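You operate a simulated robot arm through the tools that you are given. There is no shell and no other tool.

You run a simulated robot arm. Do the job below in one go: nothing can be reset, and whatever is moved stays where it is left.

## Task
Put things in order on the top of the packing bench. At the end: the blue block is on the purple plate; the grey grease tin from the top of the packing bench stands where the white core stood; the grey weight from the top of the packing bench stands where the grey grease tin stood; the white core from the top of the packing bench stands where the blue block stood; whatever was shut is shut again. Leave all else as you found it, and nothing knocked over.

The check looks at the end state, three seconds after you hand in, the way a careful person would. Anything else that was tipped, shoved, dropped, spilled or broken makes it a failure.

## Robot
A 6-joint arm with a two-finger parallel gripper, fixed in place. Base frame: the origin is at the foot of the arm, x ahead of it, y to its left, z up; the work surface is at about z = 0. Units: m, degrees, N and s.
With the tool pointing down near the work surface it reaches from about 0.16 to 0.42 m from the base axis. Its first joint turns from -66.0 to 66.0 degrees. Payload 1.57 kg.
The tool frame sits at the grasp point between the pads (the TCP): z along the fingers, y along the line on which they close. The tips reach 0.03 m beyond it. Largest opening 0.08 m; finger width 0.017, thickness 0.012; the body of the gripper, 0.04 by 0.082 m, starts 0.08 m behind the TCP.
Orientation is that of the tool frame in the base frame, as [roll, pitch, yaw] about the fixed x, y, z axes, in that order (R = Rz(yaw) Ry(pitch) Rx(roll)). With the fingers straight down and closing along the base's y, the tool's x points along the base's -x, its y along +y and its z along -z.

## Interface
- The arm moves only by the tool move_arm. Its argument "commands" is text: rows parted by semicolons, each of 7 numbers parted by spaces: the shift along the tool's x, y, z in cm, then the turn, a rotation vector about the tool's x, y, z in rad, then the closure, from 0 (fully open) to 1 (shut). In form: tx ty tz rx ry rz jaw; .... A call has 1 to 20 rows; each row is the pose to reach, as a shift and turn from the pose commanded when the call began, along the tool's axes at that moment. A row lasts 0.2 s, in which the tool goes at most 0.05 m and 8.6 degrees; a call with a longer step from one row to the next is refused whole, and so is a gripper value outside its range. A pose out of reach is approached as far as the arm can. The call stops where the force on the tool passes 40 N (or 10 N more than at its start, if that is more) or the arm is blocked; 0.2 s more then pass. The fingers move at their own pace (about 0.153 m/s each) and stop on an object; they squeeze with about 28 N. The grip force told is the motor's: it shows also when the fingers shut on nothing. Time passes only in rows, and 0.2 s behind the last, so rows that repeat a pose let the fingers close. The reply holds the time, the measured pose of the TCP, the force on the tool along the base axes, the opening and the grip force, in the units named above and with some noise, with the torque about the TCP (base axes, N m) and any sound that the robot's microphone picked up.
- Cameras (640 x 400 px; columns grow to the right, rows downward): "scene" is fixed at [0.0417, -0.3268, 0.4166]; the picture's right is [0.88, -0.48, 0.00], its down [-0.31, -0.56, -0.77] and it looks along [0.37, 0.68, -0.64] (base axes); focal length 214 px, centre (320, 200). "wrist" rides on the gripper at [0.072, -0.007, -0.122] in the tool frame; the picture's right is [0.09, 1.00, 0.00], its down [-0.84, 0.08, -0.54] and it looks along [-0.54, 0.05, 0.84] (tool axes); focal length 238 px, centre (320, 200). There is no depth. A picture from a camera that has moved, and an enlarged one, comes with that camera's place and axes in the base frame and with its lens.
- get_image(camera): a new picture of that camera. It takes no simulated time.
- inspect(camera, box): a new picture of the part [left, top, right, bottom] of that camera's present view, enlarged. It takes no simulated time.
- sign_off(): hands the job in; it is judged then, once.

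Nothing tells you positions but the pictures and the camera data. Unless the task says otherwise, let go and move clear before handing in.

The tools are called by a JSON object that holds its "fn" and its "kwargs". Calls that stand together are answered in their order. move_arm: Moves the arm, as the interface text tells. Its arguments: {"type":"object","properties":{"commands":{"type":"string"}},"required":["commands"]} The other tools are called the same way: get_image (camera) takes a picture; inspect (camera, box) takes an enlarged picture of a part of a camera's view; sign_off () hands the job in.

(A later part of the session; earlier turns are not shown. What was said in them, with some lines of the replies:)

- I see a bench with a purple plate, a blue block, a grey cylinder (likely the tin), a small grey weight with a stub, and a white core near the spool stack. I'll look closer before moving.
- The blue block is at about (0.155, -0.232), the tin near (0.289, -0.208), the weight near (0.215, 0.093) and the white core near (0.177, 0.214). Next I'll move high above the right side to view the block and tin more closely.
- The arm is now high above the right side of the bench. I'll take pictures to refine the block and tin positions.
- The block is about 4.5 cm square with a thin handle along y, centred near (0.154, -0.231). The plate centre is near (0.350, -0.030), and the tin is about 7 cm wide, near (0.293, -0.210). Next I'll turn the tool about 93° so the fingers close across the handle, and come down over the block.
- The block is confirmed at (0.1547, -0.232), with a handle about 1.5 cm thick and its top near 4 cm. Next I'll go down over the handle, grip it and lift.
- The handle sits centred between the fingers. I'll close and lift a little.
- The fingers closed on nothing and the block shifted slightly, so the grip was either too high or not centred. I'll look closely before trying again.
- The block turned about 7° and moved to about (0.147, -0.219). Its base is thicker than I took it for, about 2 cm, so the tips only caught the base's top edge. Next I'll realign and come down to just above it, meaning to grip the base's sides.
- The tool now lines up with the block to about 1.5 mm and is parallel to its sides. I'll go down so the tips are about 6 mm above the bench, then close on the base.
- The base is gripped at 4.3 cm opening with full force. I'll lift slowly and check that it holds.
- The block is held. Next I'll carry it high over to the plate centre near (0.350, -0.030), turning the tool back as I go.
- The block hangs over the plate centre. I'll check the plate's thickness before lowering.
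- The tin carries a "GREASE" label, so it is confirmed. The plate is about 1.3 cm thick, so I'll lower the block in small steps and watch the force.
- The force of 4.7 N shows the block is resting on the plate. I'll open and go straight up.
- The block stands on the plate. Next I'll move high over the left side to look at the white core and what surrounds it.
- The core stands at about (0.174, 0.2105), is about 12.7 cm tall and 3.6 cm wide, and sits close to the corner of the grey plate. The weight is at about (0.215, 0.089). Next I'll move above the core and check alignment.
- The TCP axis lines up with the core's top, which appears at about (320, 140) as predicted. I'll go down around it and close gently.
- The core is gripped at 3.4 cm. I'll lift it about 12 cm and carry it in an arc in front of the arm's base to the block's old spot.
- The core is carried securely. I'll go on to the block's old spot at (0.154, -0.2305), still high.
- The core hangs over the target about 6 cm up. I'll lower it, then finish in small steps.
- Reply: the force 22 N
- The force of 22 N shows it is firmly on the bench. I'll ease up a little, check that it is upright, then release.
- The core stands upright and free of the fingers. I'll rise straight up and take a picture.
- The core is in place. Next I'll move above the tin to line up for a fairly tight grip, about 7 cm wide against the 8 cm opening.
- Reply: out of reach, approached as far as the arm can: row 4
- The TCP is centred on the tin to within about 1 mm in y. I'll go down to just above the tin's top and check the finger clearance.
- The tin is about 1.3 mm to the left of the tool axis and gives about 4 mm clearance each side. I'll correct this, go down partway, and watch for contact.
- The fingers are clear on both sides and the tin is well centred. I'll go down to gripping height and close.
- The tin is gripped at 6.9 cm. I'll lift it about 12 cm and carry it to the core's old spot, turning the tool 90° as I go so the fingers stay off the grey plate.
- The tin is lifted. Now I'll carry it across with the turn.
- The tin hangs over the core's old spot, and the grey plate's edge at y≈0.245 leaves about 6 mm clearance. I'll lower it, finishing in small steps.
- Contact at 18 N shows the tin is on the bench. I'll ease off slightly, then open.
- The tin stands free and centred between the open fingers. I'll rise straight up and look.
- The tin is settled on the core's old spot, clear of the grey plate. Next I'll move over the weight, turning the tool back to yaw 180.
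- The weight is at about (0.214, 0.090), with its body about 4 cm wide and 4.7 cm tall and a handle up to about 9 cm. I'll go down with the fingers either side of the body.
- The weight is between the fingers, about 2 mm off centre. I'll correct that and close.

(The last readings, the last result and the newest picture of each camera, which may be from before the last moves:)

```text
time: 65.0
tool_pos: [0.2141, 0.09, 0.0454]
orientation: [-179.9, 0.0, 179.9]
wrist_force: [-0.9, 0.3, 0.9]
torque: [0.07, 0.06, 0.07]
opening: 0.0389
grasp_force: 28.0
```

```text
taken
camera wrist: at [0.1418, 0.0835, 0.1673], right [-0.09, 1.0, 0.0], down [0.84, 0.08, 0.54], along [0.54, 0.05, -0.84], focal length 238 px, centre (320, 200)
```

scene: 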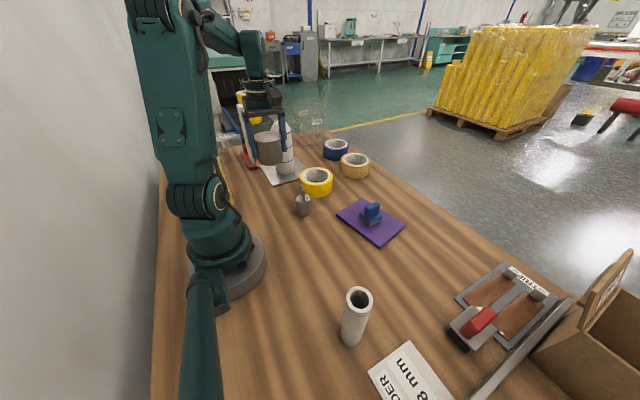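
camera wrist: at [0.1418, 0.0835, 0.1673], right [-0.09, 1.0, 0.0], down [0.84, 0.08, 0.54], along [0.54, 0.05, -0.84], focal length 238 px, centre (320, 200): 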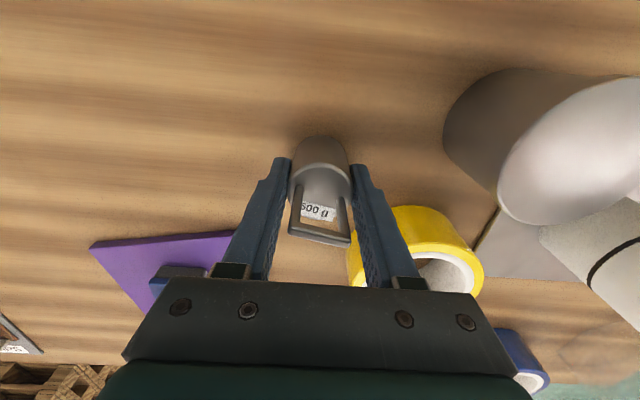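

The weight is gripped at 3.9 cm. I'll lift it 10 cm and carry it to the tin's old spot at about (0.2925, -0.2107).

{"fn": "move_arm", "kwargs": {"commands": "0 0 -0.5 0 0 0 1; 0 0 -2 0 0 0 1; 0 0 -5 0 0 0 1; 0 0 -8 0 0 0 1; 0 0 -10 0 0 0 1; -0.6 -2.3 -10 0 0 0 1; -1.2 -4.6 -10 0 0 0 1; -1.8 -6.9 -10 0 0 0 1; -2.4 -9.2 -10 0 0 0 1; -3 -11.5 -10 0 0 0 1; -3.6 -13.8 -10 0 0 0 1; -4.2 -16.1 -10 0 0 0 1; -4.8 -18.4 -10 0 0 0 1; -5.4 -20.7 -10 0 0 0 1; -6 -23 -10 0 0 0 1; -6.6 -25.3 -10 0 0 0 1; -7.2 -27.6 -10 0 0 0 1; -7.85 -30.07 -10 0 0 0 1; -7.85 -30.07 -10 0 0 0 1"}}

{"fn": "get_image", "kwargs": {"camera": "scene"}}

{"fn": "get_image", "kwargs": {"camera": "wrist"}}

```text
time: 69.0
tool_pos: [0.2922, -0.2115, 0.1458]
orientation: [-180.0, 0.0, 179.9]
wrist_force: [0.5, -0.3, -5.1]
torque: [0.0, -0.03, 0.02]
opening: 0.0378
grasp_force: 28.1
```

```text
taken
```

scene: 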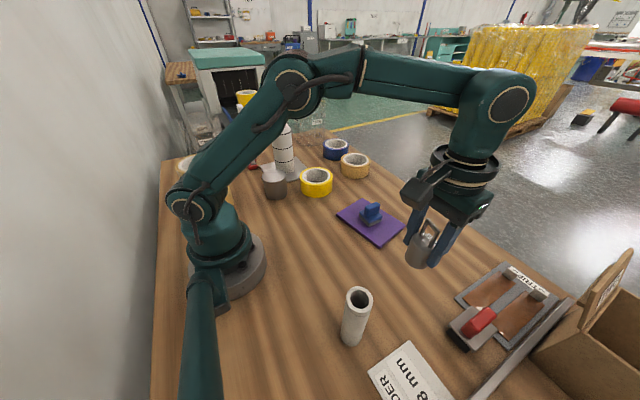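

```text
taken
camera wrist: at [0.2198, -0.2186, 0.2667], right [-0.09, 1.0, 0.0], down [0.84, 0.08, 0.54], along [0.54, 0.05, -0.84], focal length 238 px, centre (320, 200)
```

wrist: 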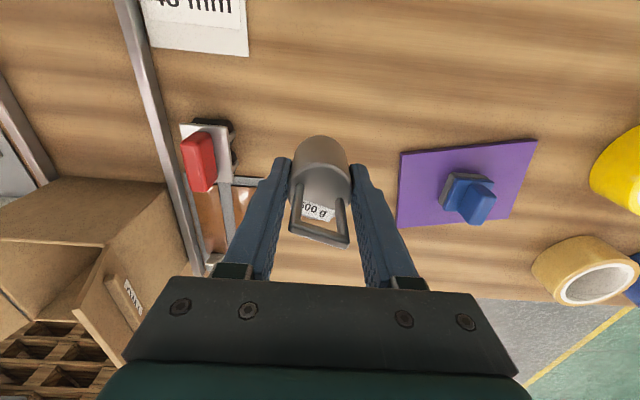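

The weight hangs over the tin's old spot. I'll lower it and finish in small steps.

{"fn": "move_arm", "kwargs": {"commands": "0 0 3 0 0 0 1; 0 0 6 0 0 0 1; 0 0 8 0 0 0 1; 0 0 9 0 0 0 1; 0 0 9.5 0 0 0 1; 0 0 9.5 0 0 0 1"}}

{"fn": "move_arm", "kwargs": {"commands": "0 0 0.15 0 0 0 1; 0 0 0.15 0 0 0 1"}}

{"fn": "move_arm", "kwargs": {"commands": "0 0 0.1 0 0 0 1; 0 0 0.1 0 0 0 1"}}

{"fn": "inspect", "kwargs": {"camera": "scene", "box": [360, 200, 480, 300]}}

```text
time: 70.4
tool_pos: [0.2909, -0.2119, 0.0508]
orientation: [-180.0, 0.0, 179.9]
wrist_force: [-0.7, -0.2, -4.8]
torque: [-0.02, 0.01, 0.01]
opening: 0.0379
grasp_force: 28.6
```

```text
time: 71.0
tool_pos: [0.2916, -0.2114, 0.0505]
orientation: [-180.0, 0.0, 179.9]
wrist_force: [0.2, -0.9, -4.6]
torque: [0.01, 0.02, -0.02]
opening: 0.0378
grasp_force: 27.7
```

```text
time: 71.6
tool_pos: [0.2917, -0.2102, 0.0479]
orientation: [179.9, -0.1, 179.8]
wrist_force: [0.7, 0.0, -4.5]
torque: [-0.04, -0.01, -0.01]
opening: 0.0377
grasp_force: 28.2
```

```text
4.00 times, centred on (420, 250) of scene
camera zoom: at [0.0417, -0.3268, 0.4166], right [0.88, -0.48, 0.0], down [-0.31, -0.56, -0.77], along [0.37, 0.68, -0.64], focal length 858 px, centre (-80, 0)
```

zoom: 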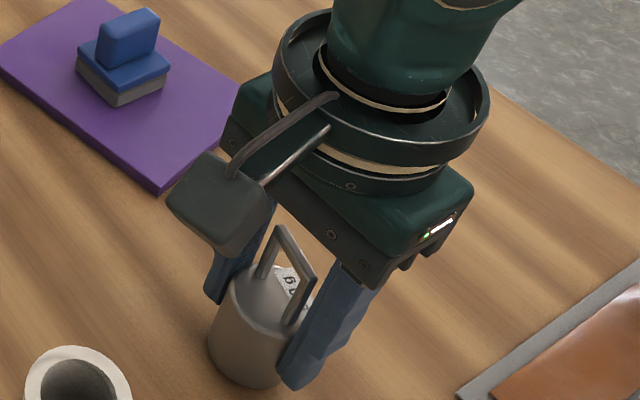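

{"fn": "move_arm", "kwargs": {"commands": "0 0 0.1 0 0 0 1; 0 0 0.1 0 0 0 1"}}

{"fn": "move_arm", "kwargs": {"commands": "0 0 0.1 0 0 0 1; 0 0 0.1 0 0 0 1"}}

```text
time: 72.2
tool_pos: [0.2912, -0.2116, 0.0472]
orientation: [-180.0, 0.0, 179.9]
wrist_force: [0.1, 1.0, -4.4]
torque: [-0.03, 0.01, 0.0]
opening: 0.0377
grasp_force: 28.2
```

```text
time: 72.8
tool_pos: [0.2915, -0.2112, 0.0479]
orientation: [-180.0, 0.1, 179.8]
wrist_force: [-1.1, 3.0, 5.6]
torque: [0.1, 0.06, 0.0]
opening: 0.0378
grasp_force: 27.9
```

The force turned from -4.5 N to +5.6 N, so the weight is resting on the bench. I'll open and rise straight up.

{"fn": "move_arm", "kwargs": {"commands": "0 0 0 0 0 0 0.45; 0 0 0 0 0 0 0.3; 0 0 0 0 0 0 0.2; 0 0 0 0 0 0 0.2"}}

{"fn": "get_image", "kwargs": {"camera": "wrist"}}

{"fn": "inspect", "kwargs": {"camera": "scene", "box": [360, 200, 480, 300]}}

```text
time: 73.8
tool_pos: [0.2925, -0.2111, 0.0475]
orientation: [-180.0, 0.0, 179.9]
wrist_force: [-0.2, -0.6, 0.8]
torque: [0.03, 0.01, -0.02]
opening: 0.0639
grasp_force: 0.1
```

```text
taken
camera wrist: at [0.2189, -0.2179, 0.1677], right [-0.09, 1.0, 0.0], down [0.84, 0.08, 0.54], along [0.54, 0.05, -0.84], focal length 238 px, centre (320, 200)
```

wrist: 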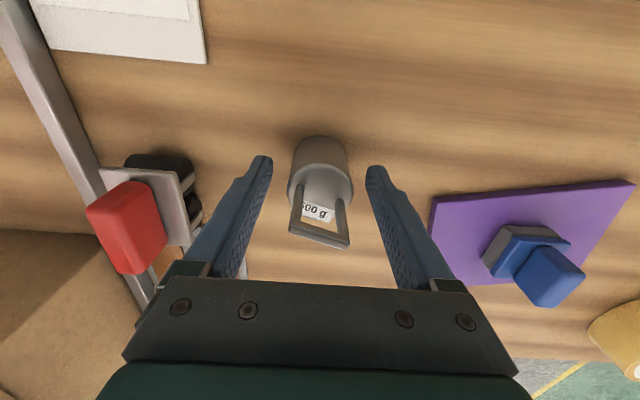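

```text
4.00 times, centred on (420, 250) of scene
camera zoom: at [0.0417, -0.3268, 0.4166], right [0.88, -0.48, 0.0], down [-0.31, -0.56, -0.77], along [0.37, 0.68, -0.64], focal length 858 px, centre (-80, 0)
```

zoom: 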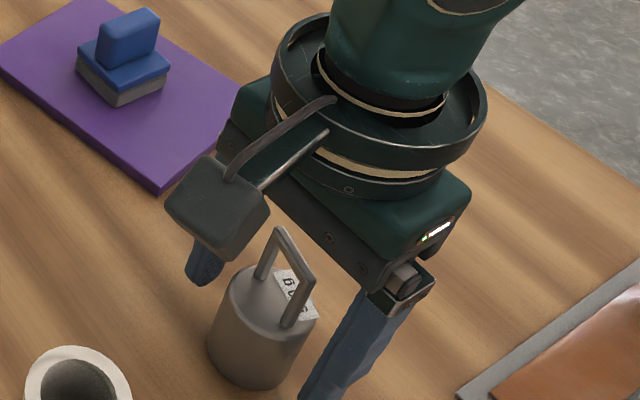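

The weight stands free. I'll rise straight up, then return to roughly the starting pose for a final check.

{"fn": "move_arm", "kwargs": {"commands": "0 0 -1.5 0 0 0 0.2; 0 0 -4 0 0 0 0.2; 0 0 -7 0 0 0 0.2; 0 0 -10 0 0 0 0.2; 0 0 -12 0 0 0 0.2; 1.5 3 -14 0 0 0 0; 3 6 -17 0 0 0 0; 4.5 9 -20 0 0 0 0; 5.8 12 -22.5 0 0 0 0; 7 15.6 -24.5 0 0 0 0; 7 15.6 -24.5 0 0 0 0; 7 15.6 -24.5 0 0 0 0"}}

{"fn": "get_image", "kwargs": {"camera": "scene"}}

{"fn": "get_image", "kwargs": {"camera": "wrist"}}

```text
time: 76.4
tool_pos: [0.2227, -0.0545, 0.2917]
orientation: [180.0, 0.0, 179.7]
wrist_force: [0.4, -0.2, -0.1]
torque: [0.02, 0.0, -0.01]
opening: 0.08
grasp_force: 0.0
```

```text
taken
```

scene: 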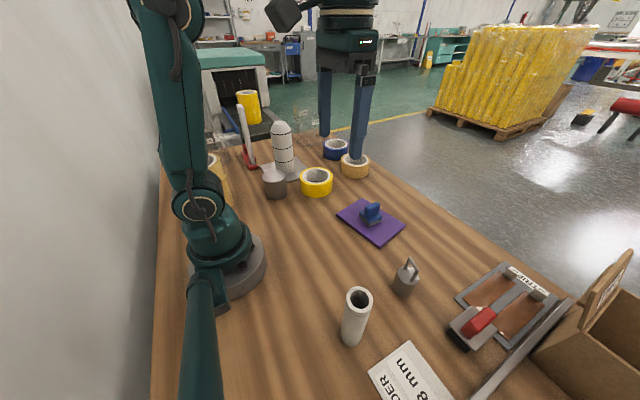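

```text
taken
camera wrist: at [0.15, -0.0611, 0.4112], right [-0.09, 1.0, 0.0], down [0.84, 0.07, 0.54], along [0.54, 0.05, -0.84], focal length 238 px, centre (320, 200)
```

wrist: 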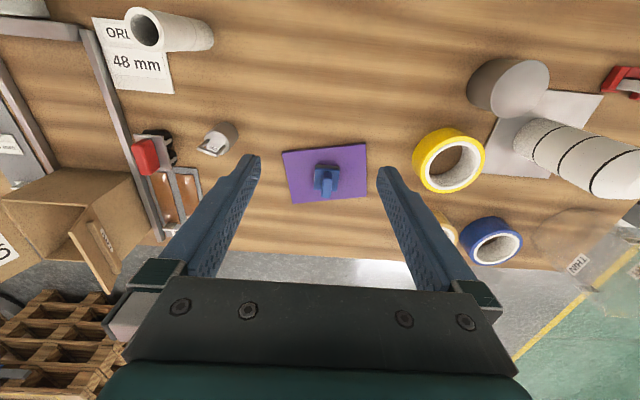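

Everything looks in place. I'll take close views of each area before handing in.

{"fn": "inspect", "kwargs": {"camera": "scene", "box": [210, 90, 410, 250]}}

{"fn": "inspect", "kwargs": {"camera": "scene", "box": [310, 220, 550, 400]}}

{"fn": "inspect", "kwargs": {"camera": "wrist", "box": [380, 40, 640, 280]}}

{"fn": "inspect", "kwargs": {"camera": "wrist", "box": [0, 0, 380, 240]}}

```text
2.50 times, centred on (310, 170) of scene
camera zoom: at [0.0417, -0.3268, 0.4166], right [0.88, -0.48, 0.0], down [-0.31, -0.56, -0.77], along [0.37, 0.68, -0.64], focal length 536 px, centre (345, 275)
```

zoom: 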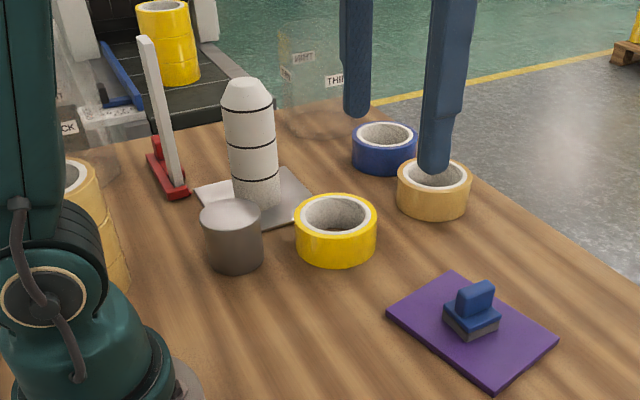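

```text
2.22 times, centred on (430, 310) of scene
camera zoom: at [0.0417, -0.3268, 0.4166], right [0.88, -0.48, 0.0], down [-0.31, -0.56, -0.77], along [0.37, 0.68, -0.64], focal length 477 px, centre (76, -44)
```

zoom: 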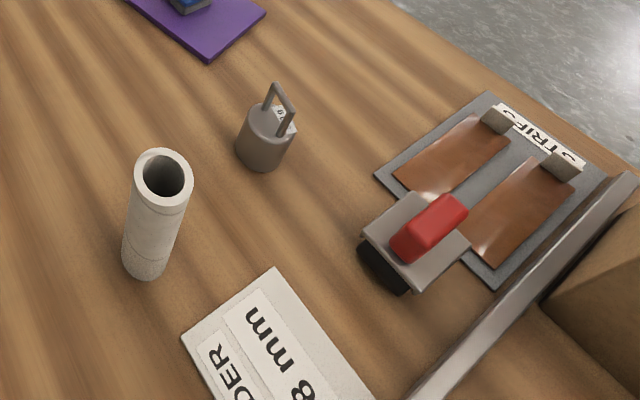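

```text
1.67 times, centred on (510, 160) of wrist
camera zoom: at [0.15, -0.0611, 0.4112], right [-0.09, 1.0, 0.0], down [0.84, 0.07, 0.54], along [0.54, 0.05, -0.84], focal length 397 px, centre (3, 267)
```

zoom: 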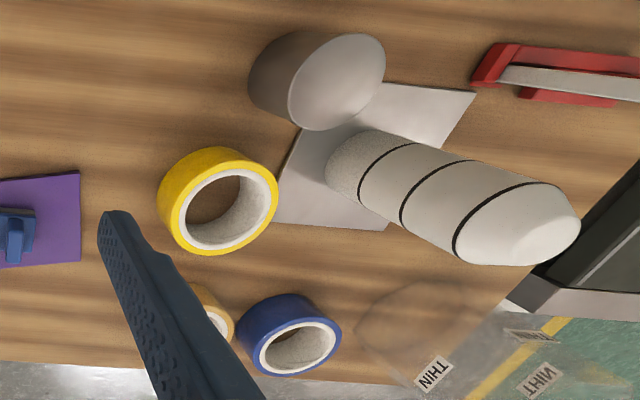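

```text
1.67 times, centred on (190, 120) of wrist
camera zoom: at [0.15, -0.0611, 0.4112], right [-0.09, 1.0, 0.0], down [0.84, 0.07, 0.54], along [0.54, 0.05, -0.84], focal length 397 px, centre (537, 333)
```

zoom: 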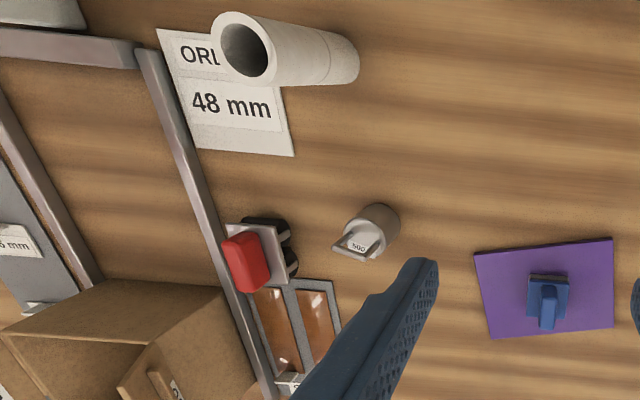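

The blue block is on the purple plate, the white core stands where the block stood, the tin where the core stood, and the weight where the tin stood. Everything else looks as it was at the start, nothing that was shut was opened, and the gripper is empty and clear, so I'm handing in.

{"fn": "sign_off", "kwargs": {}}

```text
The job is handed in.
```

The job is handed in. The final pictures showed all four items in place and upright, with the gripper empty and clear. No check result has come back.

- **Blue block:** it is near the centre of the purple plate. My first grip on it failed and pushed it about 1.4 cm, but I then picked it up cleanly.
- **White core:** it stands where the block stood before that slip.
- **Grease tin:** it stands about 7 mm from where the core's centre was. I set it off on purpose, because the wider tin would have overlapped the grey plate's corner.
- **Grey weight:** it stands where the tin stood.

I opened nothing that was shut, and saw no change in the other items on the bench.
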